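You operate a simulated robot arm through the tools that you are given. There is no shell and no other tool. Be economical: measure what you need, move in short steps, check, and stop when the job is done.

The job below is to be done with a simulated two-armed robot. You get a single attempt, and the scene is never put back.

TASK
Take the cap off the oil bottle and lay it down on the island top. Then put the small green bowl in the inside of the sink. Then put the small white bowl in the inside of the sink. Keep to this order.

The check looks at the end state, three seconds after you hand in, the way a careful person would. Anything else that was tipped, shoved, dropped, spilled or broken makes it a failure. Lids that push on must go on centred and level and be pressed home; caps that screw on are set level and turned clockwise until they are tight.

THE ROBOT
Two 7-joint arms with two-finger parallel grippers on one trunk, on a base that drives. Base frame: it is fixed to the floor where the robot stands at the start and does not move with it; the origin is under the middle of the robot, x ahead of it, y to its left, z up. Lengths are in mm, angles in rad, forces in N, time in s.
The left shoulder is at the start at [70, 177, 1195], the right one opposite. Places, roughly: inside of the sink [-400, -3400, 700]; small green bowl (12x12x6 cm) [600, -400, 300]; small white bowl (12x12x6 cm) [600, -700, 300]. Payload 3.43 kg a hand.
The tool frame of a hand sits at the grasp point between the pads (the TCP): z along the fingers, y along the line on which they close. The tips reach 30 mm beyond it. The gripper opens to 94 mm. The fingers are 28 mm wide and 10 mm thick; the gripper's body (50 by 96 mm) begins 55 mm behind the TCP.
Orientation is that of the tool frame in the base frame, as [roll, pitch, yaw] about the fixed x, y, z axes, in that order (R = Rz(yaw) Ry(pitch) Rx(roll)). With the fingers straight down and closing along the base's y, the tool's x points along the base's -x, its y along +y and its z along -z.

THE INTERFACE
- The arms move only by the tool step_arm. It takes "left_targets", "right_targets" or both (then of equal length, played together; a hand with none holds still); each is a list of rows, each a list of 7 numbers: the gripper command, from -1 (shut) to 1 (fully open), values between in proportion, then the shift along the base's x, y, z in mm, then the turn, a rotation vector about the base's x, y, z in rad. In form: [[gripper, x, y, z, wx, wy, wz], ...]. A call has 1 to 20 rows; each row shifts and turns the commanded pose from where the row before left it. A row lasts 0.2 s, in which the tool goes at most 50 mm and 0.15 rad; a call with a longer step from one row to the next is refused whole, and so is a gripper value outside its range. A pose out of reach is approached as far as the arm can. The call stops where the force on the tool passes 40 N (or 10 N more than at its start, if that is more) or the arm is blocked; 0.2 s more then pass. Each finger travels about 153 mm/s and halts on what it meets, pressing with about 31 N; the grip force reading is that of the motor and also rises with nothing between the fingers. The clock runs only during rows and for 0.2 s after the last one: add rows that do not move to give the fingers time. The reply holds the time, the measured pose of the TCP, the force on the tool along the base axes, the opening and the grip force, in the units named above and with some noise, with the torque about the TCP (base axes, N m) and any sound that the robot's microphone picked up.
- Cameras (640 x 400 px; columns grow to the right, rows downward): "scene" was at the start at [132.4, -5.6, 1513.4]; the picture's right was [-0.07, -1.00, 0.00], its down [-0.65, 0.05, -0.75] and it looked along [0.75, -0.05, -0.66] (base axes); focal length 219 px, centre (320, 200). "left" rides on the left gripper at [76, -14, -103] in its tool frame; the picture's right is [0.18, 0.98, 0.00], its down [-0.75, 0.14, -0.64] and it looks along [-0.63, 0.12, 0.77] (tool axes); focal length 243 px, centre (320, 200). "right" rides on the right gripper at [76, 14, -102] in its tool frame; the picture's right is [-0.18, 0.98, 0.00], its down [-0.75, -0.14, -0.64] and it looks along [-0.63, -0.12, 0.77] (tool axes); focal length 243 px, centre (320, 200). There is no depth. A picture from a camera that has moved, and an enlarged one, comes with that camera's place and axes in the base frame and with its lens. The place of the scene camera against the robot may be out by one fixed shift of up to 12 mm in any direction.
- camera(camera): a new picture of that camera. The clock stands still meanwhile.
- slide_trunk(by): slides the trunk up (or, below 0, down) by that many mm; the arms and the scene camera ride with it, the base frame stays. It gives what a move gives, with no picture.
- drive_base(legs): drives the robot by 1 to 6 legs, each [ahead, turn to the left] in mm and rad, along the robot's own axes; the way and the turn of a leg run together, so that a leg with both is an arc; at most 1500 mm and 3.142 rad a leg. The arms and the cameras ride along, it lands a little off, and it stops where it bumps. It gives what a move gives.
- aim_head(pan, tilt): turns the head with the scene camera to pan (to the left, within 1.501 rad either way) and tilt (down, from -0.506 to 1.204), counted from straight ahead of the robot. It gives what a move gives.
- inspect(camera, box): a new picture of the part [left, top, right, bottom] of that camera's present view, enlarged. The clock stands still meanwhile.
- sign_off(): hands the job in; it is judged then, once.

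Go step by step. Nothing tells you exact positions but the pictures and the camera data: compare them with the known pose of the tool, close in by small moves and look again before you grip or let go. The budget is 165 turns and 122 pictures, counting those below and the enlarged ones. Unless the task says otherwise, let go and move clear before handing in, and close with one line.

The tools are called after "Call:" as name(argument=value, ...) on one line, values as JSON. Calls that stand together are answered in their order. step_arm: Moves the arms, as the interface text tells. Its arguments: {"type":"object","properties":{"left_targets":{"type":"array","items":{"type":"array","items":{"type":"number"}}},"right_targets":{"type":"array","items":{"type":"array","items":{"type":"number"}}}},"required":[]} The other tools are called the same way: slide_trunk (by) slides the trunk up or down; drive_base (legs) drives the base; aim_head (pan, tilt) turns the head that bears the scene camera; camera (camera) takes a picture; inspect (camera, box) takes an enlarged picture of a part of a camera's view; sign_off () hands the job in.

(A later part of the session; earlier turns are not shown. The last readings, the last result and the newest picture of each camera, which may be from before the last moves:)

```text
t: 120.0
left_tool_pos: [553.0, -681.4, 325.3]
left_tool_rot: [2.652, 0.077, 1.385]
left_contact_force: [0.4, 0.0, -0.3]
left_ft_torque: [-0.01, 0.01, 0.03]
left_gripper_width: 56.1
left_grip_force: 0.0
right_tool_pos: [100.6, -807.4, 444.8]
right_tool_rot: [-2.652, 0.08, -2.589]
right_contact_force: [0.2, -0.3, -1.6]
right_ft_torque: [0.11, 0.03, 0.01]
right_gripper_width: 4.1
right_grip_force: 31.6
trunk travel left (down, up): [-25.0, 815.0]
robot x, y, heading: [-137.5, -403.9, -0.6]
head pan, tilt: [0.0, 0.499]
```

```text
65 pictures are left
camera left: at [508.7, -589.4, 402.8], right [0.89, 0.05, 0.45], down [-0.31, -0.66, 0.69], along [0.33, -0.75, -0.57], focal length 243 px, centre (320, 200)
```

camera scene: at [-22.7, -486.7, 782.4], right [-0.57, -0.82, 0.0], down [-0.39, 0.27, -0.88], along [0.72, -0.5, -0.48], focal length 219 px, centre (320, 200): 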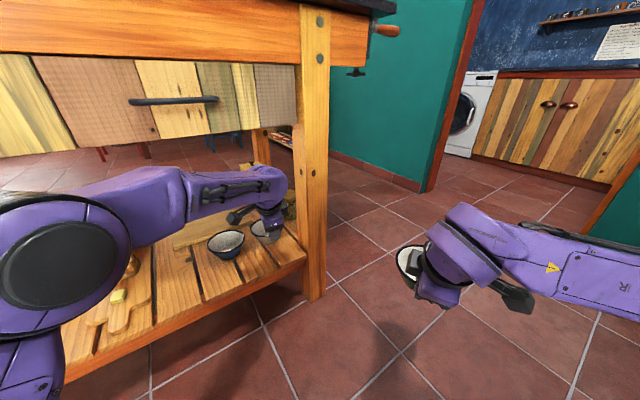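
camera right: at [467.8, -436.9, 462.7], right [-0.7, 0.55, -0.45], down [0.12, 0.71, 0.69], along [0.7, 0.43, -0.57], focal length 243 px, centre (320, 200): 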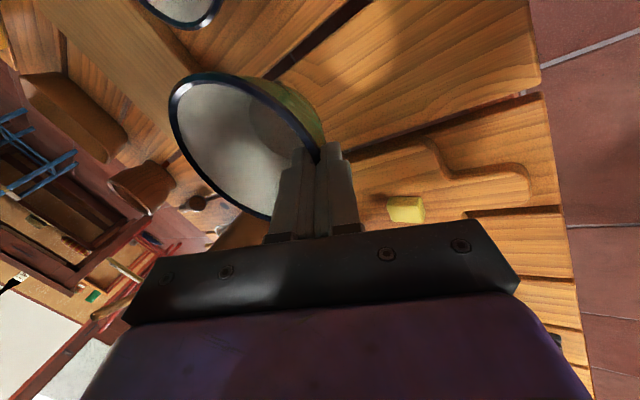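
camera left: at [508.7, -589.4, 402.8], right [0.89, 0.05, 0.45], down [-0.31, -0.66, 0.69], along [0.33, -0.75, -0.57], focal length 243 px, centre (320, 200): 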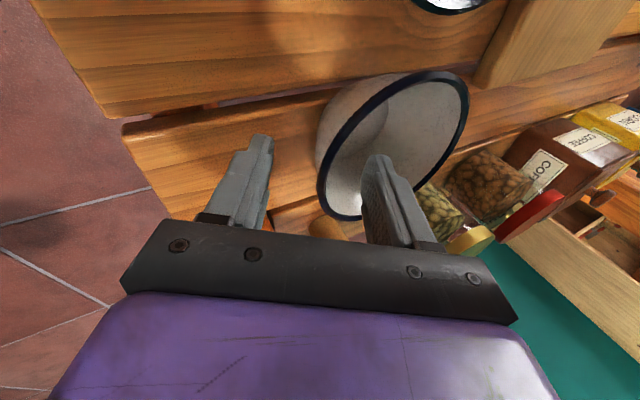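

The wall lies between the fingers. I'll close and lift a little.

Call:
step_arm(left_targets=[[-0.2, 0, 0, 0, 0, 0, 0], [-0.5, 0, 0, 0, 0, 0, 0], [-1, 0, 0, 0, 0, 0, 0], [-1, 0, 0, 0, 0, 0, 0], [-1, 0, 0, 0, 0, 0, 0], [-1, 0, 0, 5, 0, 0, 0], [-1, 0, 0, 15, 0, 0, 0], [-1, 0, 0, 20, 0, 0, 0], [-1, 0, 0, 20, 0, 0, 0], [-1, 0, 0, 20, 0, 0, 0], [-1, 0, 0, 10, 0, 0, 0], [-1, 0, 0, 0, 0, 0, 0]])

Call:
camera(camera="left")

Call:
camera(camera="scene")

```text
t: 122.6
left_tool_pos: [554.5, -680.7, 416.6]
left_tool_rot: [2.651, 0.08, 1.383]
left_contact_force: [-0.4, 0.3, -2.3]
left_ft_torque: [0.02, 0.1, -0.02]
left_gripper_width: 4.1
left_grip_force: 31.2
right_tool_pos: [101.9, -807.3, 443.9]
right_tool_rot: [-2.651, 0.078, -2.588]
right_contact_force: [0.2, -0.1, -1.2]
right_ft_torque: [0.1, 0.03, -0.01]
right_gripper_width: 4.0
right_grip_force: 30.7
trunk travel left (down, up): [-25.0, 815.0]
robot x, y, heading: [-139.5, -407.5, -0.6]
head pan, tilt: [0.0, 0.499]
```

```text
64 pictures are left
camera left: at [508.8, -588.7, 493.4], right [0.89, 0.06, 0.45], down [-0.31, -0.66, 0.69], along [0.33, -0.75, -0.57], focal length 243 px, centre (320, 200)
```

left: 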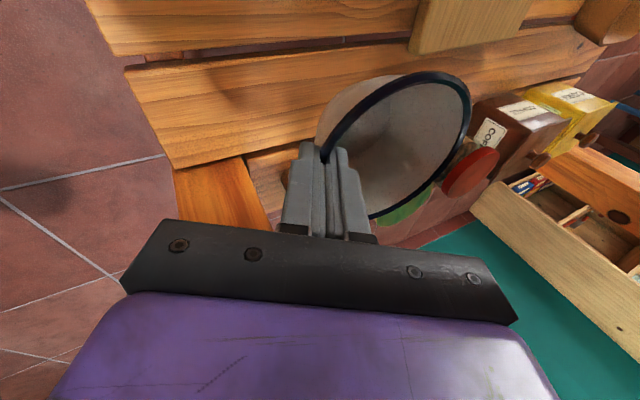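

```text
63 pictures are left
camera scene: at [-22.5, -486.7, 782.3], right [-0.57, -0.82, 0.0], down [-0.39, 0.27, -0.88], along [0.72, -0.5, -0.48], focal length 219 px, centre (320, 200)
```

scene: 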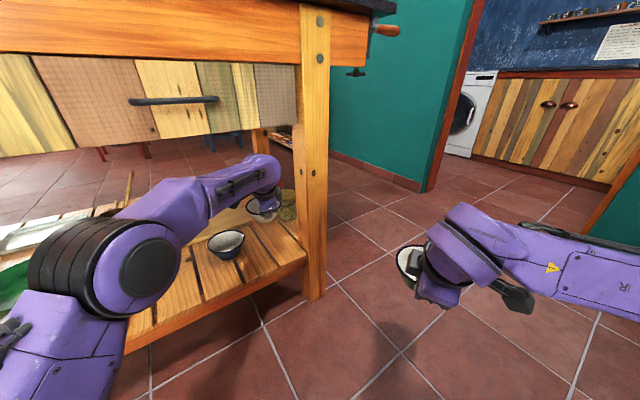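

White is held. Backing out along the same line.

Call:
drive_base(legs=[[-330, 0]])

Call:
camera(camera="scene")

```text
t: 124.8
left_tool_pos: [282.8, -496.2, 416.4]
left_tool_rot: [2.65, 0.08, 1.383]
left_contact_force: [-0.1, 0.2, -1.3]
left_ft_torque: [0.03, 0.06, 0.0]
left_gripper_width: 4.0
left_grip_force: 31.1
right_tool_pos: [-168.7, -620.8, 445.1]
right_tool_rot: [-2.653, 0.08, -2.588]
right_contact_force: [-0.3, 1.0, -1.5]
right_ft_torque: [0.03, 0.01, 0.03]
right_gripper_width: 4.2
right_grip_force: 30.7
trunk travel left (down, up): [-25.0, 815.0]
robot x, y, heading: [-407.9, -223.1, -0.599]
head pan, tilt: [0.0, 0.499]
```

```text
62 pictures are left
camera scene: at [-292.3, -301.5, 782.3], right [-0.57, -0.82, 0.0], down [-0.39, 0.27, -0.88], along [0.72, -0.5, -0.48], focal length 219 px, centre (320, 200)
```

scene: 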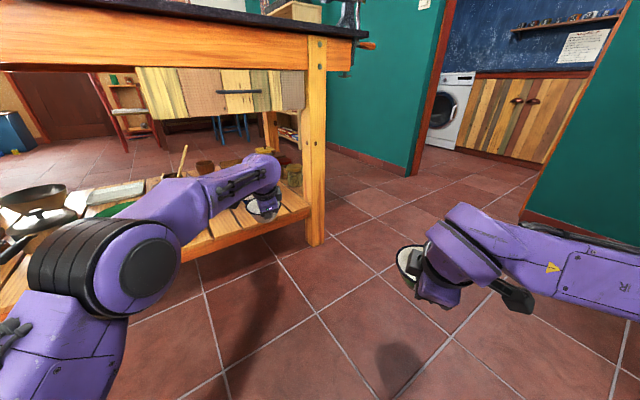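

Both bowls are out. I'll retract the left hand, raise the trunk 400, and look toward the doorway (estimated x from -90 to 755 at y≈-2010).

Call:
step_arm(left_targets=[[-1, -31, 21, 15, 0, 0, 0], [-1, -31, 21, 15, 0, 0, 0], [-1, -31, 21, 15, 0, 0, 0], [-1, -31, 21, 15, 0, 0, 0], [-1, -31, 21, 15, 0, 0, 0], [-1, -31, 21, 15, 0, 0, 0], [-1, -31, 21, 15, 0, 0, 0], [-1, -31, 21, 15, 0, 0, 0], [-1, 0, 0, 0, 0, 0, 0]])

Call:
slide_trunk(by=400)

Call:
aim_head(pan=-0.7, tilt=0.35)

Call:
camera(camera="scene")

```text
t: 126.8
left_tool_pos: [36.1, -327.7, 538.3]
left_tool_rot: [2.649, 0.077, 1.382]
left_contact_force: [-1.2, 1.0, -1.8]
left_ft_torque: [-0.01, 0.12, 0.0]
left_gripper_width: 4.2
left_grip_force: 31.4
right_tool_pos: [-169.2, -622.0, 445.9]
right_tool_rot: [-2.652, 0.078, -2.586]
right_contact_force: [-0.4, -1.2, -1.5]
right_ft_torque: [0.04, 0.06, 0.01]
right_gripper_width: 4.3
right_grip_force: 31.6
trunk travel left (down, up): [-25.0, 815.0]
robot x, y, heading: [-406.7, -222.9, -0.6]
head pan, tilt: [0.0, 0.499]
```

```text
t: 130.6
left_tool_pos: [37.9, -328.1, 938.7]
left_tool_rot: [2.65, 0.078, 1.383]
left_contact_force: [-0.3, 0.2, -1.6]
left_ft_torque: [0.0, 0.06, 0.02]
left_gripper_width: 4.2
left_grip_force: 30.3
right_tool_pos: [-168.2, -623.1, 843.7]
right_tool_rot: [-2.651, 0.078, -2.587]
right_contact_force: [-0.2, 0.0, -0.7]
right_ft_torque: [0.07, 0.06, 0.03]
right_gripper_width: 4.3
right_grip_force: 31.0
trunk travel left (down, up): [-425.0, 415.0]
robot x, y, heading: [-403.2, -222.6, -0.606]
head pan, tilt: [0.0, 0.499]
```

```text
t: 131.7
left_tool_pos: [36.4, -327.7, 938.1]
left_tool_rot: [2.652, 0.078, 1.381]
left_contact_force: [0.5, 0.0, -1.6]
left_ft_torque: [0.0, 0.05, -0.01]
left_gripper_width: 4.2
left_grip_force: 31.1
right_tool_pos: [-168.8, -621.9, 845.4]
right_tool_rot: [-2.653, 0.079, -2.588]
right_contact_force: [0.7, 0.0, -2.4]
right_ft_torque: [0.07, 0.06, 0.01]
right_gripper_width: 4.3
right_grip_force: 30.5
trunk travel left (down, up): [-425.0, 415.0]
robot x, y, heading: [-409.0, -218.6, -0.601]
head pan, tilt: [-0.7, 0.351]
```

```text
61 pictures are left
camera scene: at [-342.4, -339.7, 1196.0], right [-0.96, -0.27, 0.0], down [-0.09, 0.33, -0.94], along [0.25, -0.91, -0.34], focal length 219 px, centre (320, 200)
```

scene: 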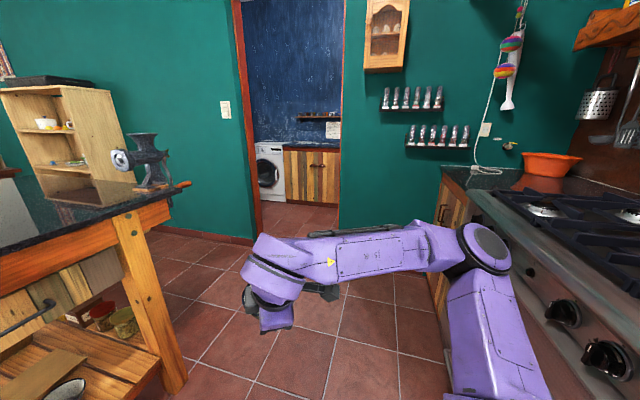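

The doorway is visible, with the washing machine beyond. I'll raise the trunk to the top so elbows and bowls clear everything on the island, then drive to a spot centred before the doorway.

Call:
slide_trunk(by=400)

Call:
drive_base(legs=[[200, 0], [0, -0.681], [855, 0], [0, 0.817], [447, 0], [0, -1.107]])

Call:
aim_head(pan=0, tilt=0.5)

Call:
camera(camera="scene")

```text
t: 135.5
left_tool_pos: [37.7, -328.2, 1337.1]
left_tool_rot: [2.651, 0.077, 1.384]
left_contact_force: [0.2, 0.5, -1.1]
left_ft_torque: [0.0, 0.08, 0.01]
left_gripper_width: 4.1
left_grip_force: 31.1
right_tool_pos: [-168.3, -622.4, 1243.8]
right_tool_rot: [-2.651, 0.078, -2.588]
right_contact_force: [-0.1, -0.4, -0.8]
right_ft_torque: [0.06, 0.07, 0.0]
right_gripper_width: 4.0
right_grip_force: 31.2
trunk travel left (down, up): [-825.0, 15.0]
robot x, y, heading: [-407.0, -220.9, -0.604]
head pan, tilt: [-0.7, 0.351]
```

```text
t: 150.3
left_tool_pos: [586.8, -1760.5, 1338.0]
left_tool_rot: [2.65, 0.077, 0.44]
left_contact_force: [-1.1, 0.0, -1.1]
left_ft_torque: [0.09, 0.05, 0.01]
left_gripper_width: 4.2
left_grip_force: 31.0
right_tool_pos: [227.4, -1766.1, 1245.4]
right_tool_rot: [-2.65, 0.078, 2.751]
right_contact_force: [-0.1, 0.0, -1.2]
right_ft_torque: [0.08, -0.03, 0.02]
right_gripper_width: 4.0
right_grip_force: 31.1
trunk travel left (down, up): [-825.0, 15.0]
robot x, y, heading: [408.5, -1338.5, -1.547]
head pan, tilt: [-0.7, 0.351]
```

```text
t: 151.4
left_tool_pos: [585.2, -1758.8, 1339.2]
left_tool_rot: [2.652, 0.08, 0.44]
left_contact_force: [-0.3, -0.3, -1.3]
left_ft_torque: [0.1, 0.01, 0.01]
left_gripper_width: 4.0
left_grip_force: 31.1
right_tool_pos: [227.1, -1765.3, 1244.8]
right_tool_rot: [-2.651, 0.077, 2.752]
right_contact_force: [0.2, 0.0, -1.2]
right_ft_torque: [0.1, -0.07, -0.01]
right_gripper_width: 4.0
right_grip_force: 31.0
trunk travel left (down, up): [-825.0, 15.0]
robot x, y, heading: [408.1, -1338.1, -1.543]
head pan, tilt: [0.0, 0.499]
```

```text
60 pictures are left
camera scene: at [412.7, -1479.1, 1582.4], right [-1.0, -0.02, 0.0], down [-0.01, 0.48, -0.88], along [0.02, -0.88, -0.48], focal length 219 px, centre (320, 200)
```

scene: 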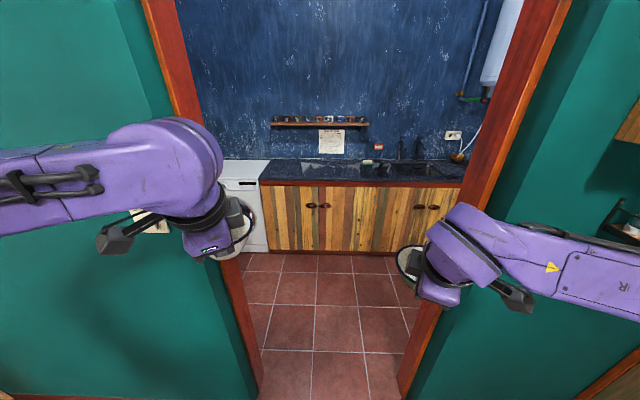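

The sink counter is straight through the doorway, off to the right. Doorway is about x -90 to 765 at y≈-2045. I'll extend both arms forward to pull in the elbows before passing.

Call:
step_arm(right_targets=[[-1, 2, -30, 0, 0, 0, 0], [-1, 2, -30, 0, 0, 0, 0], [-1, 2, -30, 0, 0, 0, 0], [-1, 2, -30, 0, 0, 0, 0], [-1, 2, -30, 0, 0, 0, 0], [-1, 2, -30, 0, 0, 0, 0], [-1, 2, -30, 0, 0, 0, 0], [-1, 2, -30, 0, 0, 0, 0], [-1, 2, -30, 0, 0, 0, 0], [-1, 2, -30, 0, 0, 0, 0], [-1, 0, -20, 0, 0, 0, 0], [-1, 0, 0, 0, 0, 0, 0]], left_targets=[[-1, -2, -30, -9, 0, 0, 0], [-1, -2, -30, -9, 0, 0, 0], [-1, -2, -30, -9, 0, 0, 0], [-1, -2, -30, -9, 0, 0, 0], [-1, -2, -30, -9, 0, 0, 0], [-1, -2, -30, -9, 0, 0, 0], [-1, -2, -30, -9, 0, 0, 0], [-1, -2, -30, -9, 0, 0, 0], [-1, -2, -30, -9, 0, 0, 0], [-1, -2, -30, -9, 0, 0, 0], [-1, 0, -20, 0, 0, 0, 0], [-1, 0, 0, 0, 0, 0, 0]])

Call:
camera(camera="scene")

```text
t: 154.0
left_tool_pos: [564.3, -2079.0, 1249.0]
left_tool_rot: [2.652, 0.08, 0.438]
left_contact_force: [0.4, -0.4, -1.7]
left_ft_torque: [0.05, 0.0, 0.01]
left_gripper_width: 4.0
left_grip_force: 31.0
right_tool_pos: [246.9, -2085.7, 1245.5]
right_tool_rot: [-2.65, 0.079, 2.753]
right_contact_force: [-0.5, 0.6, -0.7]
right_ft_torque: [0.01, -0.04, -0.01]
right_gripper_width: 4.0
right_grip_force: 31.0
trunk travel left (down, up): [-825.0, 15.0]
robot x, y, heading: [413.0, -1335.0, -1.545]
head pan, tilt: [0.0, 0.499]
```

```text
59 pictures are left
camera scene: at [412.2, -1477.7, 1582.5], right [-1.0, -0.03, 0.0], down [-0.01, 0.48, -0.88], along [0.02, -0.88, -0.48], focal length 219 px, centre (320, 200)
```

scene: 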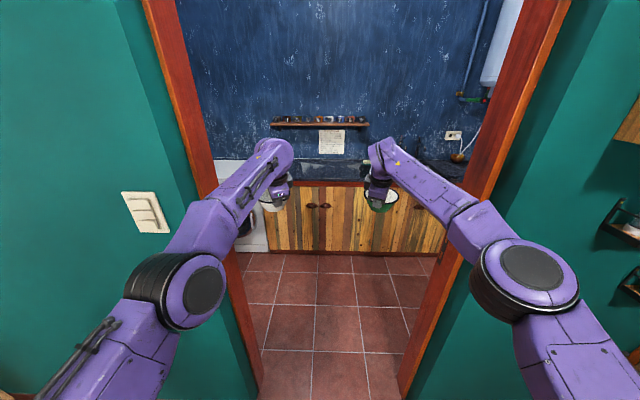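

The elbows are now within about ±375 mm, and the doorway is about 850 mm clear. I'll take a gentle S-curve to centre at x≈365 and go through to y≈-2300.

Call:
drive_base(legs=[[300, -0.15], [300, 0.12]])

Call:
camera(camera="scene")

```text
t: 157.7
left_tool_pos: [511.7, -2684.6, 1249.6]
left_tool_rot: [2.649, 0.079, 0.412]
left_contact_force: [-0.3, 0.9, -0.6]
left_ft_torque: [0.05, 0.03, 0.01]
left_gripper_width: 3.8
left_grip_force: 30.8
right_tool_pos: [193.7, -2684.1, 1245.3]
right_tool_rot: [-2.648, 0.079, 2.725]
right_contact_force: [0.5, -0.8, -1.7]
right_ft_torque: [0.09, -0.02, 0.0]
right_gripper_width: 4.4
right_grip_force: 30.8
trunk travel left (down, up): [-825.0, 15.0]
robot x, y, heading: [379.7, -1942.9, -1.575]
head pan, tilt: [0.0, 0.499]
```

```text
58 pictures are left
camera scene: at [375.8, -2080.7, 1582.6], right [-1.0, 0.0, 0.0], down [0.0, 0.48, -0.88], along [0.0, -0.88, -0.48], focal length 219 px, centre (320, 200)
```

scene: 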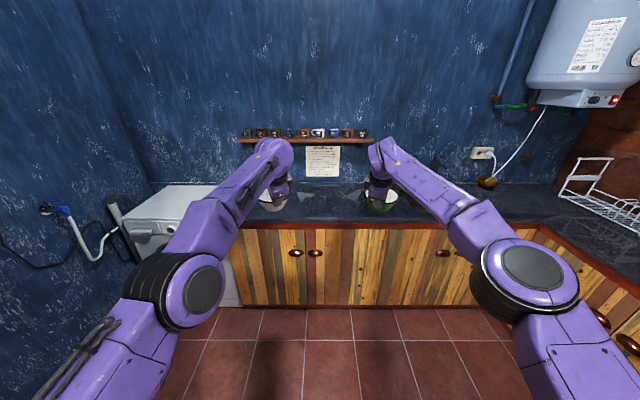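

I'm passing through the doorway cleanly. Another 340 mm straight, then retract the arms and look for the sink.

Call:
drive_base(legs=[[340, 0]])

Call:
step_arm(right_targets=[[-1, 0, 30, 0, 0, 0, 0], [-1, 0, 30, 0, 0, 0, 0], [-1, 0, 30, 0, 0, 0, 0], [-1, 0, 30, 0, 0, 0, 0], [-1, 0, 30, 0, 0, 0, 0], [-1, 0, 30, 0, 0, 0, 0], [-1, 0, 30, 0, 0, 0, 0], [-1, 0, 30, 0, 0, 0, 0], [-1, 0, 30, 0, 0, 0, 0], [-1, 0, 30, 0, 0, 0, 0], [-1, 0, 0, 0, 0, 0, 0]], left_targets=[[-1, 0, 30, 0, 0, 0, 0], [-1, 0, 30, 0, 0, 0, 0], [-1, 0, 30, 0, 0, 0, 0], [-1, 0, 30, 0, 0, 0, 0], [-1, 0, 30, 0, 0, 0, 0], [-1, 0, 30, 0, 0, 0, 0], [-1, 0, 30, 0, 0, 0, 0], [-1, 0, 30, 0, 0, 0, 0], [-1, 0, 30, 0, 0, 0, 0], [-1, 0, 30, 0, 0, 0, 0], [-1, 0, 0, 0, 0, 0, 0]])

Call:
aim_head(pan=-0.5, tilt=0.6)

Call:
camera(camera="scene")

```text
t: 159.9
left_tool_pos: [512.0, -3022.0, 1251.3]
left_tool_rot: [2.65, 0.081, 0.413]
left_contact_force: [-0.9, 1.1, -0.6]
left_ft_torque: [0.04, 0.02, 0.01]
left_gripper_width: 3.9
left_grip_force: 31.0
right_tool_pos: [194.8, -3021.4, 1246.6]
right_tool_rot: [-2.65, 0.079, 2.725]
right_contact_force: [0.4, -0.3, -1.1]
right_ft_torque: [0.06, -0.05, 0.0]
right_gripper_width: 4.1
right_grip_force: 31.2
trunk travel left (down, up): [-825.0, 15.0]
robot x, y, heading: [377.9, -2276.5, -1.573]
head pan, tilt: [0.0, 0.499]
```

```text
t: 162.3
left_tool_pos: [512.1, -2725.5, 1248.0]
left_tool_rot: [2.649, 0.08, 0.411]
left_contact_force: [0.2, 0.0, -2.3]
left_ft_torque: [0.07, 0.04, 0.01]
left_gripper_width: 4.0
left_grip_force: 31.0
right_tool_pos: [193.8, -2725.7, 1243.4]
right_tool_rot: [-2.651, 0.079, 2.723]
right_contact_force: [-0.2, -0.2, -2.2]
right_ft_torque: [0.06, -0.02, -0.01]
right_gripper_width: 4.3
right_grip_force: 31.3
trunk travel left (down, up): [-825.0, 15.0]
robot x, y, heading: [377.8, -2280.1, -1.573]
head pan, tilt: [0.0, 0.499]
```

```text
t: 163.2
left_tool_pos: [510.7, -2724.7, 1249.0]
left_tool_rot: [2.65, 0.079, 0.413]
left_contact_force: [-0.5, -0.9, -1.4]
left_ft_torque: [0.03, 0.04, -0.03]
left_gripper_width: 3.9
left_grip_force: 31.1
right_tool_pos: [193.2, -2724.5, 1245.5]
right_tool_rot: [-2.65, 0.078, 2.723]
right_contact_force: [0.2, 0.4, -1.5]
right_ft_torque: [0.08, -0.04, -0.03]
right_gripper_width: 3.9
right_grip_force: 30.6
trunk travel left (down, up): [-825.0, 15.0]
robot x, y, heading: [378.9, -2280.1, -1.574]
head pan, tilt: [-0.499, 0.6]
```

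```text
57 pictures are left
camera scene: at [333.7, -2406.9, 1573.3], right [-0.88, 0.48, 0.0], down [0.27, 0.5, -0.83], along [-0.4, -0.72, -0.56], focal length 219 px, centre (320, 200)
```

scene: 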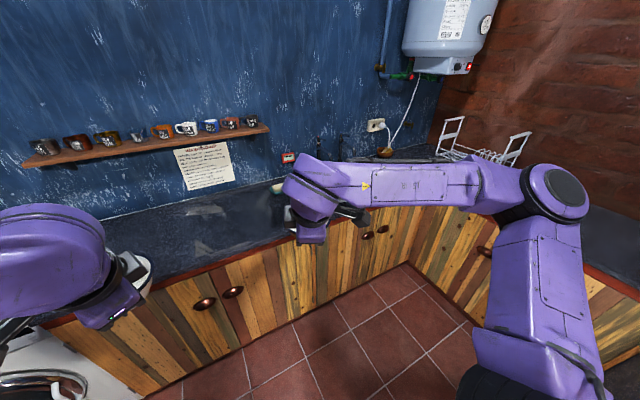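

The counter front is near y≈-3100 and the wall at ≈-3480, so space is narrow. I'll move to y≈-2690 and turn diagonally to face the sink corner, then look.

Call:
drive_base(legs=[[410, 0], [0, -0.786]])

Call:
aim_head(pan=0, tilt=0.6)

Call:
camera(camera="scene")

```text
t: 167.9
left_tool_pos: [150.3, -3100.0, 1248.6]
left_tool_rot: [2.653, 0.081, -0.388]
left_contact_force: [-0.1, 0.1, -0.8]
left_ft_torque: [0.12, -0.05, -0.03]
left_gripper_width: 3.9
left_grip_force: 31.2
right_tool_pos: [-70.0, -2871.7, 1245.2]
right_tool_rot: [-2.65, 0.079, 1.925]
right_contact_force: [0.3, -0.1, -0.7]
right_ft_torque: [0.0, -0.1, 0.02]
right_gripper_width: 4.1
right_grip_force: 30.9
trunk travel left (down, up): [-825.0, 15.0]
robot x, y, heading: [376.8, -2696.7, -2.369]
head pan, tilt: [-0.499, 0.6]
```

```text
t: 168.8
left_tool_pos: [149.8, -3099.4, 1248.6]
left_tool_rot: [2.649, 0.078, -0.386]
left_contact_force: [0.1, -0.1, -1.1]
left_ft_torque: [0.09, -0.02, -0.02]
left_gripper_width: 4.1
left_grip_force: 30.9
right_tool_pos: [-72.3, -2870.9, 1243.0]
right_tool_rot: [-2.651, 0.079, 1.925]
right_contact_force: [0.7, 0.7, -1.0]
right_ft_torque: [0.02, -0.1, 0.02]
right_gripper_width: 4.0
right_grip_force: 30.7
trunk travel left (down, up): [-825.0, 15.0]
robot x, y, heading: [378.4, -2692.5, -2.372]
head pan, tilt: [0.0, 0.6]
```

```text
56 pictures are left
camera scene: at [275.3, -2790.1, 1573.3], right [-0.7, 0.72, 0.0], down [0.41, 0.39, -0.82], along [-0.59, -0.57, -0.57], focal length 219 px, centre (320, 200)
```

scene: 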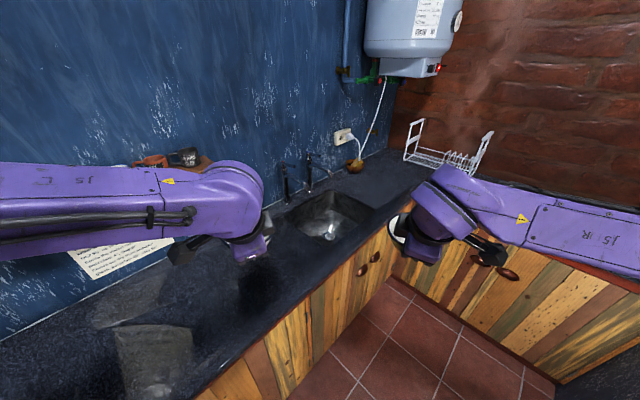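

Call:
inspect(camera="scene", box=[250, 140, 420, 270])

Call:
inspect(camera="scene", box=[0, 230, 260, 400])

```text
3.08 times, centred on (335, 205) of scene
camera zoom: at [275.3, -2790.1, 1573.3], right [-0.7, 0.72, 0.0], down [0.41, 0.39, -0.82], along [-0.59, -0.57, -0.57], focal length 673 px, centre (274, 185)
```

zoom: 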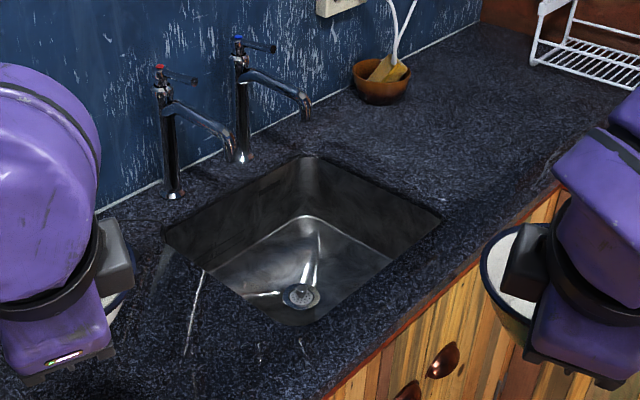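

```text
2.35 times, centred on (130, 315) of scene
camera zoom: at [275.3, -2790.1, 1573.3], right [-0.7, 0.72, 0.0], down [0.41, 0.39, -0.82], along [-0.59, -0.57, -0.57], focal length 515 px, centre (767, -71)
```

zoom: 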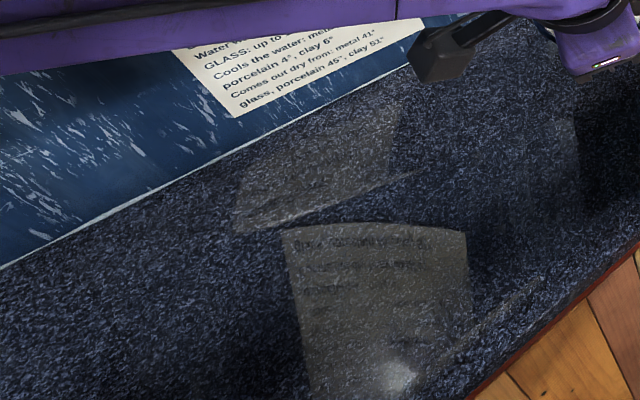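

The sink spans about x -570…-217, y -3510…-3220, with taps along the wall behind it. I'll extend only the right arm (wall-side elbow), then shift to about [19, -2734] facing -2.0 rad so the right hand is opposite the sink.

Call:
step_arm(right_targets=[[-1, -19.8, -19.1, 0, 0, 0, 0], [-1, -19.8, -19.1, 0, 0, 0, 0], [-1, -19.8, -19.1, 0, 0, 0, 0], [-1, -19.8, -19.1, 0, 0, 0, 0], [-1, -19.8, -19.1, 0, 0, 0, 0], [-1, -19.8, -19.1, 0, 0, 0, 0], [-1, -19.8, -19.1, 0, 0, 0, 0], [-1, -19.8, -19.1, 0, 0, 0, 0], [-1, 0, 0, 0, 0, 0, 0]])

Call:
drive_base(legs=[[0, -0.65], [361, 0], [0, 1.02]])

Call:
camera(camera="scene")

```text
t: 170.8
left_tool_pos: [151.3, -3099.4, 1248.7]
left_tool_rot: [2.649, 0.078, -0.387]
left_contact_force: [-0.2, 0.0, -0.9]
left_ft_torque: [0.06, -0.01, 0.0]
left_gripper_width: 3.9
left_grip_force: 31.0
right_tool_pos: [-228.8, -3025.3, 1243.9]
right_tool_rot: [-2.653, 0.078, 1.925]
right_contact_force: [0.4, -0.4, -1.7]
right_ft_torque: [0.01, -0.05, 0.01]
right_gripper_width: 4.2
right_grip_force: 31.4
trunk travel left (down, up): [-825.0, 15.0]
robot x, y, heading: [379.5, -2694.4, -2.374]
head pan, tilt: [0.0, 0.6]
```

```text
t: 177.5
left_tool_pos: [-55.9, -3193.6, 1248.2]
left_tool_rot: [2.648, 0.079, -0.034]
left_contact_force: [0.0, 0.7, -1.6]
left_ft_torque: [0.06, 0.0, -0.03]
left_gripper_width: 4.3
left_grip_force: 31.4
right_tool_pos: [-438.3, -3255.0, 1244.2]
right_tool_rot: [-2.652, 0.08, 2.278]
right_contact_force: [0.1, 0.7, -1.0]
right_ft_torque: [0.06, -0.04, -0.01]
right_gripper_width: 4.2
right_grip_force: 31.2
trunk travel left (down, up): [-825.0, 15.0]
robot x, y, heading: [17.1, -2733.2, -2.019]
head pan, tilt: [0.0, 0.6]
```

```text
53 pictures are left
camera scene: at [-45.9, -2859.5, 1573.2], right [-0.9, 0.43, 0.0], down [0.25, 0.51, -0.82], along [-0.36, -0.74, -0.57], focal length 219 px, centre (320, 200)
```

scene: 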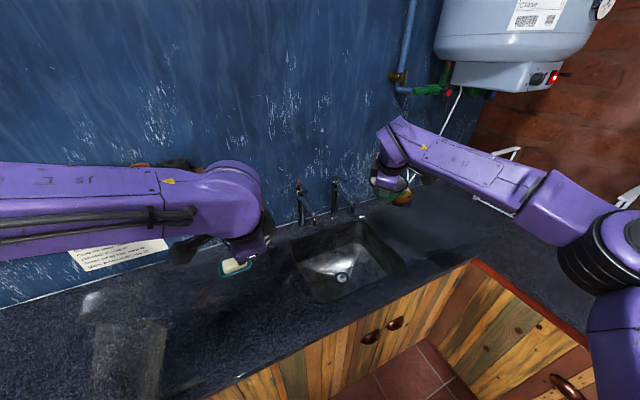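

Call:
inspect(camera="scene", box=[200, 160, 440, 320])

Call:
camera(camera="right")

```text
2.50 times, centred on (320, 240) of scene
camera zoom: at [-45.9, -2859.5, 1573.2], right [-0.9, 0.43, 0.0], down [0.25, 0.51, -0.82], along [-0.36, -0.74, -0.57], focal length 547 px, centre (320, 100)
```

zoom: 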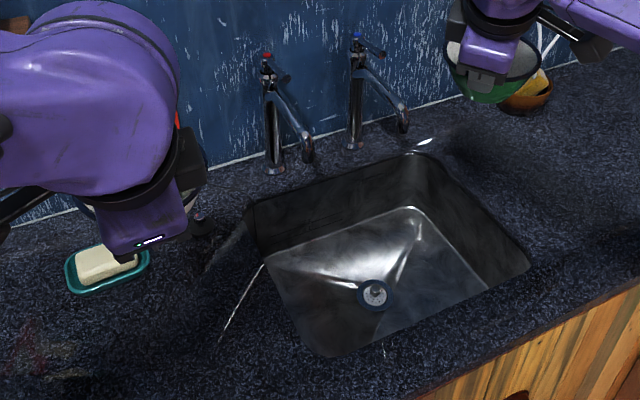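

```text
51 pictures are left
camera right: at [-445.7, -3151.4, 1322.4], right [0.8, 0.4, -0.45], down [0.59, -0.42, 0.69], along [0.09, -0.82, -0.57], focal length 243 px, centre (320, 200)
```

right: 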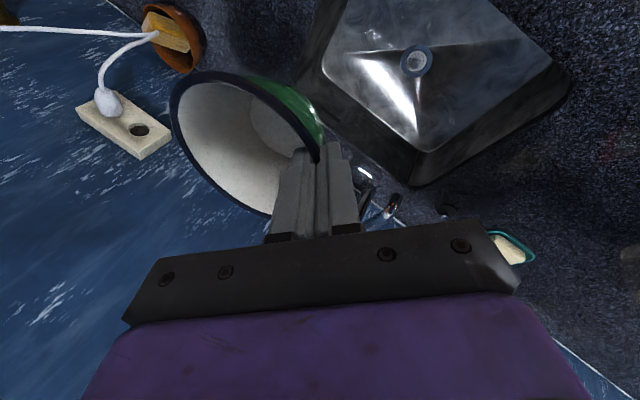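

The sink floor is at z≈700, counter ≈870, spout tips near y≈-3485 at z≈985. I'll move green over the sink in front of the spouts, then lower the trunk 250 mm and look.

Call:
step_arm(right_targets=[[-1, 0, -33, 0, 0, 0, 0], [-1, 0, -33, 0, 0, 0, 0], [-1, 0, -31, 0, 0, 0, 0], [-1, 0, 0, 0, 0, 0, 0]])

Call:
slide_trunk(by=-200)

Call:
camera(camera="scene")

Call:
camera(camera="right")

```text
t: 178.5
left_tool_pos: [-55.4, -3194.2, 1248.9]
left_tool_rot: [2.649, 0.079, -0.035]
left_contact_force: [-0.8, -0.7, -1.5]
left_ft_torque: [0.07, -0.02, 0.0]
left_gripper_width: 4.1
left_grip_force: 30.4
right_tool_pos: [-436.6, -3345.8, 1241.3]
right_tool_rot: [-2.649, 0.078, 2.279]
right_contact_force: [-0.5, 0.3, -0.9]
right_ft_torque: [0.06, -0.01, 0.02]
right_gripper_width: 4.1
right_grip_force: 31.1
right hand out of reach, approached as far as the arm can: row 3
trunk travel left (down, up): [-825.0, 15.0]
robot x, y, heading: [17.1, -2734.9, -2.02]
head pan, tilt: [0.0, 0.6]
```

```text
t: 180.7
left_tool_pos: [-55.2, -3190.9, 1049.3]
left_tool_rot: [2.649, 0.078, -0.035]
left_contact_force: [-0.9, -0.7, -2.0]
left_ft_torque: [0.07, -0.02, 0.03]
left_gripper_width: 4.1
left_grip_force: 30.8
right_tool_pos: [-436.3, -3344.6, 1044.0]
right_tool_rot: [-2.649, 0.08, 2.278]
right_contact_force: [0.0, 11.9, 5.4]
right_ft_torque: [-0.49, 0.16, -0.47]
right_gripper_width: 7.6
right_grip_force: 30.9
trunk travel left (down, up): [-625.0, 215.0]
robot x, y, heading: [12.3, -2734.1, -2.016]
head pan, tilt: [0.0, 0.6]
```

```text
50 pictures are left
camera scene: at [-45.1, -2856.0, 1373.6], right [-0.9, 0.43, 0.0], down [0.24, 0.51, -0.83], along [-0.36, -0.74, -0.56], focal length 219 px, centre (320, 200)
```

scene: 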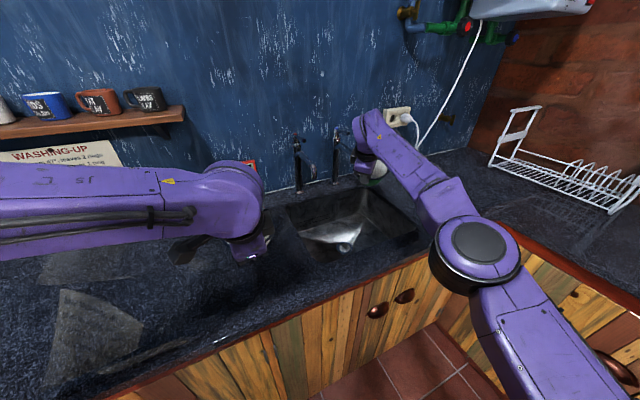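

```text
49 pictures are left
camera right: at [-443.6, -3240.4, 1121.4], right [0.8, 0.39, -0.45], down [0.59, -0.42, 0.69], along [0.09, -0.82, -0.57], focal length 243 px, centre (320, 200)
```

right: 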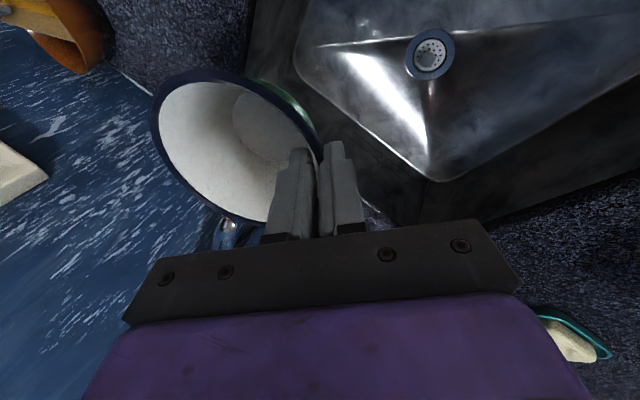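

The bowl touched a tap (12 N sideways), so I'll back it off toward the front edge and inspect.

Call:
step_arm(right_targets=[[-1, 0, 8, 8, 0, 0, 0], [-1, 0, 15, 5, 0, 0, 0], [-1, 0, 20, 0, 0, 0, 0], [-1, 0, 20, 0, 0, 0, 0], [-1, 0, 0, 0, 0, 0, 0]])

Call:
inspect(camera="scene", box=[260, 80, 460, 270])

Call:
camera(camera="right")

```text
t: 181.8
left_tool_pos: [-55.5, -3194.1, 1048.3]
left_tool_rot: [2.65, 0.079, -0.034]
left_contact_force: [-0.6, 0.5, -1.3]
left_ft_torque: [0.07, -0.01, -0.01]
left_gripper_width: 3.7
left_grip_force: 31.2
right_tool_pos: [-436.6, -3283.5, 1054.4]
right_tool_rot: [-2.649, 0.078, 2.278]
right_contact_force: [-0.2, 0.2, -1.3]
right_ft_torque: [0.06, -0.05, -0.04]
right_gripper_width: 4.0
right_grip_force: 30.9
trunk travel left (down, up): [-625.0, 215.0]
robot x, y, heading: [13.4, -2736.6, -2.015]
head pan, tilt: [0.0, 0.6]
```

```text
2.11 times, centred on (360, 175) of scene
camera zoom: at [-45.2, -2860.0, 1373.2], right [-0.9, 0.43, 0.0], down [0.24, 0.51, -0.82], along [-0.36, -0.74, -0.57], focal length 460 px, centre (236, 253)
```

zoom: 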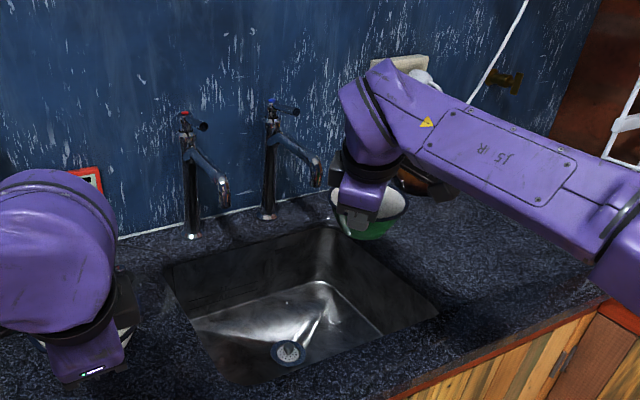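

```text
47 pictures are left
camera right: at [-443.7, -3180.2, 1132.6], right [0.8, 0.4, -0.45], down [0.59, -0.42, 0.69], along [0.09, -0.82, -0.57], focal length 243 px, centre (320, 200)
```

right: 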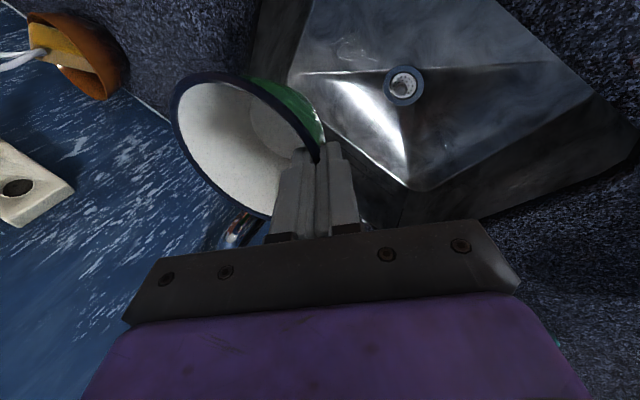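

The bowl is still properly held. The right spout tip is near [-483, -3444, 1020]. I'll lower the bowl below spout height here, then slide it back under the spouts.

Call:
step_arm(right_targets=[[-1, 0, 0, -32, 0, 0, 0], [-1, 0, 0, -32, 0, 0, 0], [-1, 0, 0, -32, 0, 0, 0], [-1, 0, -20, 0, 0, 0, 0], [-1, 0, -20, 0, 0, 0, 0], [-1, 0, -20, 0, 0, 0, 0], [-1, 0, -20, 0, 0, 0, 0], [-1, 0, 0, 0, 0, 0, 0]])

Call:
inspect(camera="scene", box=[260, 80, 460, 270])

Call:
camera(camera="right")

```text
t: 183.7
left_tool_pos: [-56.4, -3194.2, 1048.0]
left_tool_rot: [2.648, 0.078, -0.034]
left_contact_force: [0.0, 0.1, -1.5]
left_ft_torque: [0.04, 0.01, -0.02]
left_gripper_width: 4.3
left_grip_force: 30.4
right_tool_pos: [-436.5, -3361.5, 958.0]
right_tool_rot: [-2.65, 0.077, 2.28]
right_contact_force: [-0.1, -0.4, -0.1]
right_ft_torque: [0.11, -0.07, 0.0]
right_gripper_width: 4.4
right_grip_force: 30.5
trunk travel left (down, up): [-625.0, 215.0]
robot x, y, heading: [16.1, -2734.4, -2.022]
head pan, tilt: [0.0, 0.6]
```

```text
2.11 times, centred on (360, 175) of scene
camera zoom: at [-46.2, -2858.7, 1373.3], right [-0.9, 0.43, 0.0], down [0.25, 0.51, -0.82], along [-0.36, -0.74, -0.57], focal length 460 px, centre (236, 253)
```

zoom: 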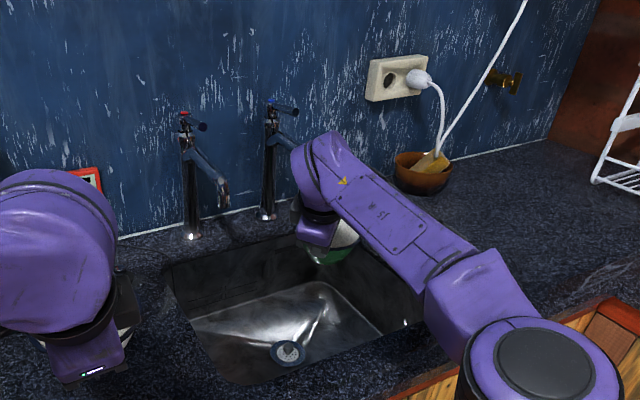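

```text
45 pictures are left
camera right: at [-444.1, -3258.5, 1036.1], right [0.8, 0.4, -0.45], down [0.59, -0.42, 0.69], along [0.09, -0.82, -0.57], focal length 243 px, centre (320, 200)
```

right: 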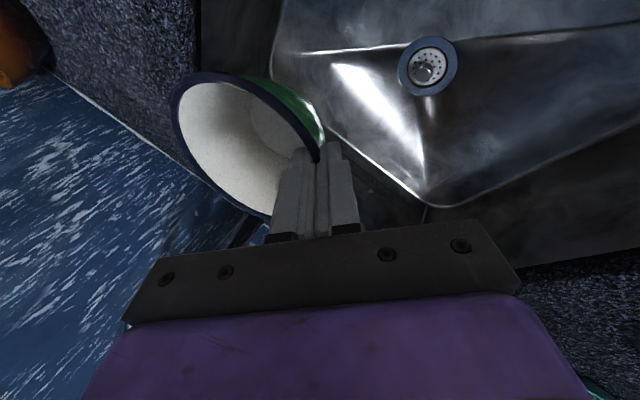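

The bowl is below the spouts and inside the sink outline. Descending to just above the sink floor.

Call:
step_arm(right_targets=[[-1, 0, -4, -28, 0, 0, 0], [-1, 0, -4, -28, 0, 0, 0], [-1, 0, 0, -28, 0, 0, 0], [-1, 0, 0, -28, 0, 0, 0], [-1, 0, 0, -28, 0, 0, 0], [-1, 0, 0, -20, 0, 0, 0], [-1, 0, 0, 0, 0, 0, 0]])

Call:
inspect(camera="scene", box=[260, 80, 460, 270])

Call:
camera(camera="right")

```text
t: 185.2
left_tool_pos: [-54.6, -3194.2, 1048.3]
left_tool_rot: [2.649, 0.079, -0.036]
left_contact_force: [0.1, 0.5, -2.1]
left_ft_torque: [0.09, 0.02, -0.03]
left_gripper_width: 4.1
left_grip_force: 31.3
right_tool_pos: [-435.7, -3364.8, 793.9]
right_tool_rot: [-2.653, 0.08, 2.277]
right_contact_force: [0.2, -0.6, -2.1]
right_ft_torque: [0.03, -0.04, 0.03]
right_gripper_width: 4.4
right_grip_force: 31.0
right hand out of reach, approached as far as the arm can: row 4, 5, 6
trunk travel left (down, up): [-625.0, 215.0]
robot x, y, heading: [17.3, -2734.7, -2.021]
head pan, tilt: [0.0, 0.6]
```

```text
2.11 times, centred on (360, 175) of scene
camera zoom: at [-45.0, -2859.5, 1373.3], right [-0.9, 0.43, 0.0], down [0.24, 0.51, -0.82], along [-0.36, -0.74, -0.57], focal length 460 px, centre (236, 253)
```

zoom: 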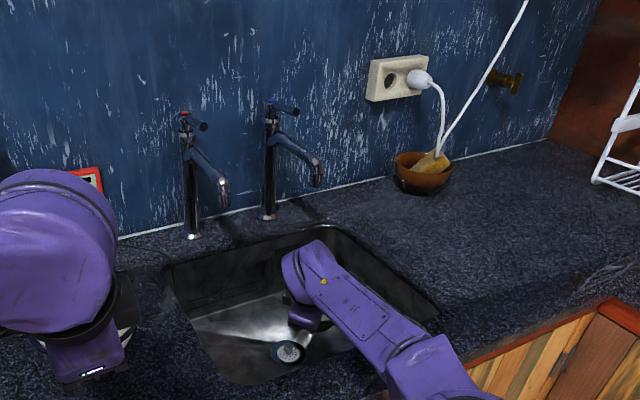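

```text
43 pictures are left
camera right: at [-442.6, -3261.3, 872.9], right [0.8, 0.4, -0.45], down [0.59, -0.42, 0.69], along [0.09, -0.82, -0.57], focal length 243 px, centre (320, 200)
```

right: 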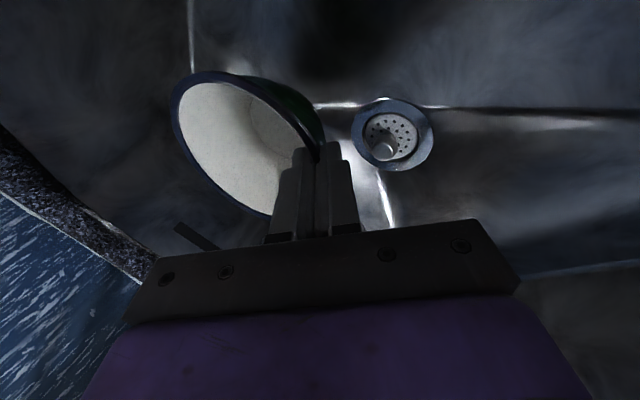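

The bowl is in the sink, ~20–30 mm above the floor, with the arm near its reach limit. I'll lower the rest with the trunk in small steps.

Call:
slide_trunk(by=-14)

Call:
slide_trunk(by=-6)

```text
t: 185.9
left_tool_pos: [-55.3, -3194.7, 1035.9]
left_tool_rot: [2.648, 0.079, -0.036]
left_contact_force: [0.0, -0.4, -0.9]
left_ft_torque: [0.08, -0.02, -0.02]
left_gripper_width: 4.0
left_grip_force: 31.3
right_tool_pos: [-435.0, -3363.2, 780.8]
right_tool_rot: [-2.652, 0.077, 2.278]
right_contact_force: [0.5, 1.0, -1.0]
right_ft_torque: [0.07, -0.07, 0.0]
right_gripper_width: 4.5
right_grip_force: 30.8
trunk travel left (down, up): [-611.0, 229.0]
robot x, y, heading: [19.5, -2733.1, -2.022]
head pan, tilt: [0.0, 0.6]
```

```text
t: 186.4
left_tool_pos: [-55.8, -3194.1, 1029.4]
left_tool_rot: [2.651, 0.078, -0.035]
left_contact_force: [-0.3, -0.4, -1.4]
left_ft_torque: [0.09, 0.03, -0.02]
left_gripper_width: 4.1
left_grip_force: 30.4
right_tool_pos: [-435.4, -3364.2, 774.7]
right_tool_rot: [-2.651, 0.08, 2.279]
right_contact_force: [0.2, 0.7, -1.1]
right_ft_torque: [0.03, -0.05, 0.01]
right_gripper_width: 4.3
right_grip_force: 30.7
trunk travel left (down, up): [-605.0, 235.0]
robot x, y, heading: [21.7, -2735.8, -2.014]
head pan, tilt: [0.0, 0.6]
```

Call:
slide_trunk(by=-5)

Call:
slide_trunk(by=-4)

Call:
inspect(camera="right", box=[150, 40, 450, 240])

```text
t: 187.0
left_tool_pos: [-54.6, -3193.5, 1023.9]
left_tool_rot: [2.649, 0.079, -0.035]
left_contact_force: [0.4, 0.4, -0.7]
left_ft_torque: [0.07, 0.0, 0.0]
left_gripper_width: 4.1
left_grip_force: 30.8
right_tool_pos: [-435.2, -3363.3, 769.8]
right_tool_rot: [-2.652, 0.078, 2.279]
right_contact_force: [0.5, -0.2, -0.8]
right_ft_torque: [0.02, -0.06, 0.03]
right_gripper_width: 4.1
right_grip_force: 31.0
trunk travel left (down, up): [-600.0, 240.0]
robot x, y, heading: [13.8, -2734.3, -2.02]
head pan, tilt: [0.0, 0.6]
```

```text
t: 187.5
left_tool_pos: [-54.0, -3194.6, 1019.3]
left_tool_rot: [2.65, 0.08, -0.034]
left_contact_force: [-0.4, 0.3, -1.7]
left_ft_torque: [0.1, 0.04, 0.0]
left_gripper_width: 4.0
left_grip_force: 30.7
right_tool_pos: [-435.0, -3364.1, 764.9]
right_tool_rot: [-2.65, 0.08, 2.278]
right_contact_force: [-0.1, 0.0, -1.0]
right_ft_torque: [0.08, -0.05, -0.02]
right_gripper_width: 4.1
right_grip_force: 30.7
trunk travel left (down, up): [-596.0, 244.0]
robot x, y, heading: [17.4, -2732.8, -2.021]
head pan, tilt: [0.0, 0.6]
```

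```text
2.00 times, centred on (300, 140) of right
camera zoom: at [-442.8, -3261.4, 844.1], right [0.8, 0.4, -0.45], down [0.59, -0.42, 0.69], along [0.09, -0.82, -0.57], focal length 485 px, centre (360, 320)
```

zoom: 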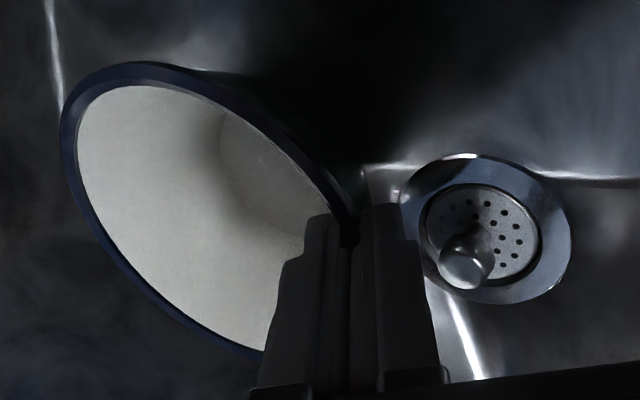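

Call:
slide_trunk(by=-4)

Call:
slide_trunk(by=-4)

```text
t: 188.0
left_tool_pos: [-53.5, -3194.6, 1015.3]
left_tool_rot: [2.652, 0.08, -0.036]
left_contact_force: [-0.2, 0.2, -1.8]
left_ft_torque: [0.07, 0.0, -0.02]
left_gripper_width: 3.9
left_grip_force: 31.0
right_tool_pos: [-435.7, -3364.6, 761.8]
right_tool_rot: [-2.652, 0.079, 2.278]
right_contact_force: [-0.5, 0.1, -0.9]
right_ft_torque: [0.05, -0.03, 0.01]
right_gripper_width: 4.2
right_grip_force: 31.2
trunk travel left (down, up): [-592.0, 248.0]
robot x, y, heading: [16.4, -2737.4, -2.018]
head pan, tilt: [0.0, 0.6]
```

```text
t: 188.6
left_tool_pos: [-55.0, -3192.9, 1012.5]
left_tool_rot: [2.649, 0.081, -0.035]
left_contact_force: [0.9, 0.1, -1.1]
left_ft_torque: [0.05, 0.01, 0.02]
left_gripper_width: 4.2
left_grip_force: 31.4
right_tool_pos: [-435.5, -3364.7, 759.2]
right_tool_rot: [-2.647, 0.08, 2.278]
right_contact_force: [-0.6, -0.7, 8.3]
right_ft_torque: [-0.19, 0.15, -0.01]
right_gripper_width: 4.2
right_grip_force: 30.6
trunk travel left (down, up): [-588.0, 252.0]
robot x, y, heading: [15.3, -2734.9, -2.026]
head pan, tilt: [0.0, 0.6]
```

Contact (8 N): green rests on the sink floor. I'll open slightly and withdraw along the tool axis.

Call:
step_arm(right_targets=[[-0.6, 0, 0, 0, 0, 0, 0], [-0.3, 0, 0, 0, 0, 0, 0], [-0.3, 0, 0, 0, 0, 0, 0], [-0.3, 5, 5.5, 13, 0, 0, 0], [-0.3, 5, 5.5, 13, 0, 0, 0], [-0.3, 5, 5.5, 13, 0, 0, 0], [-0.3, 5, 5.5, 13, 0, 0, 0], [-0.3, 5, 5.5, 20, 0, 0, 0], [-0.3, 0, 5, 25, 0, 0, 0], [-0.3, 0, 5, 30, 0, 0, 0], [-0.3, 0, 5, 30, 0, 0, 0], [-0.3, 0, 10, 30, 0, 0, 0], [-0.3, 0, 10, 30, 0, 0, 0]])

Call:
camera(camera="right")

Call:
camera(camera="scene")

```text
t: 191.3
left_tool_pos: [-55.3, -3192.9, 1012.4]
left_tool_rot: [2.65, 0.081, -0.034]
left_contact_force: [0.1, 0.1, -0.8]
left_ft_torque: [0.09, 0.04, 0.02]
left_gripper_width: 4.1
left_grip_force: 31.1
right_tool_pos: [-412.5, -3301.3, 975.8]
right_tool_rot: [-2.653, 0.079, 2.276]
right_contact_force: [-0.9, -0.2, -0.6]
right_ft_torque: [-0.01, 0.01, -0.02]
right_gripper_width: 32.9
right_grip_force: 0.0
trunk travel left (down, up): [-588.0, 252.0]
robot x, y, heading: [15.7, -2735.5, -2.023]
head pan, tilt: [0.0, 0.6]
```

```text
41 pictures are left
camera right: at [-418.3, -3198.1, 1054.9], right [0.8, 0.4, -0.45], down [0.59, -0.42, 0.69], along [0.09, -0.82, -0.57], focal length 243 px, centre (320, 200)
```

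right: 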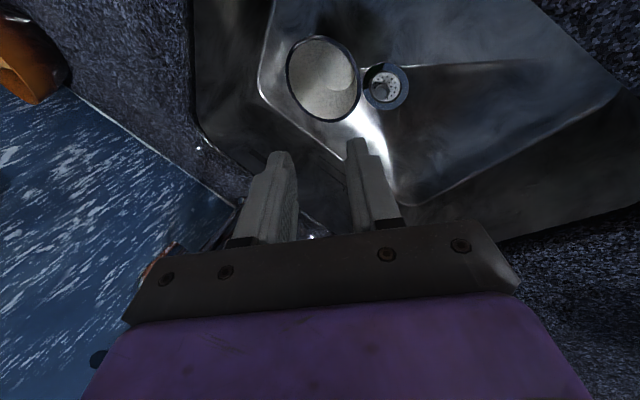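

```text
40 pictures are left
camera scene: at [-44.7, -2858.6, 1336.3], right [-0.9, 0.43, 0.0], down [0.24, 0.51, -0.83], along [-0.36, -0.74, -0.56], focal length 219 px, centre (320, 200)
```

scene: 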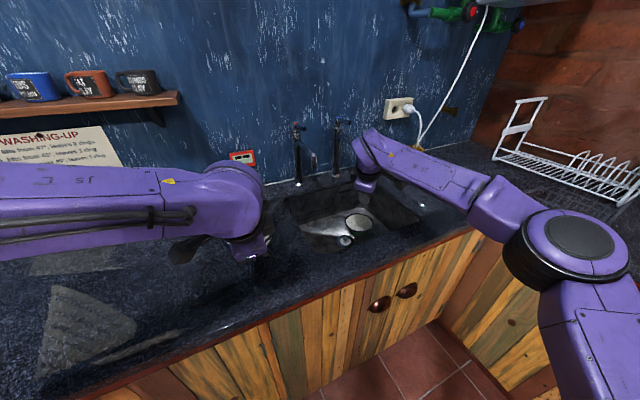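

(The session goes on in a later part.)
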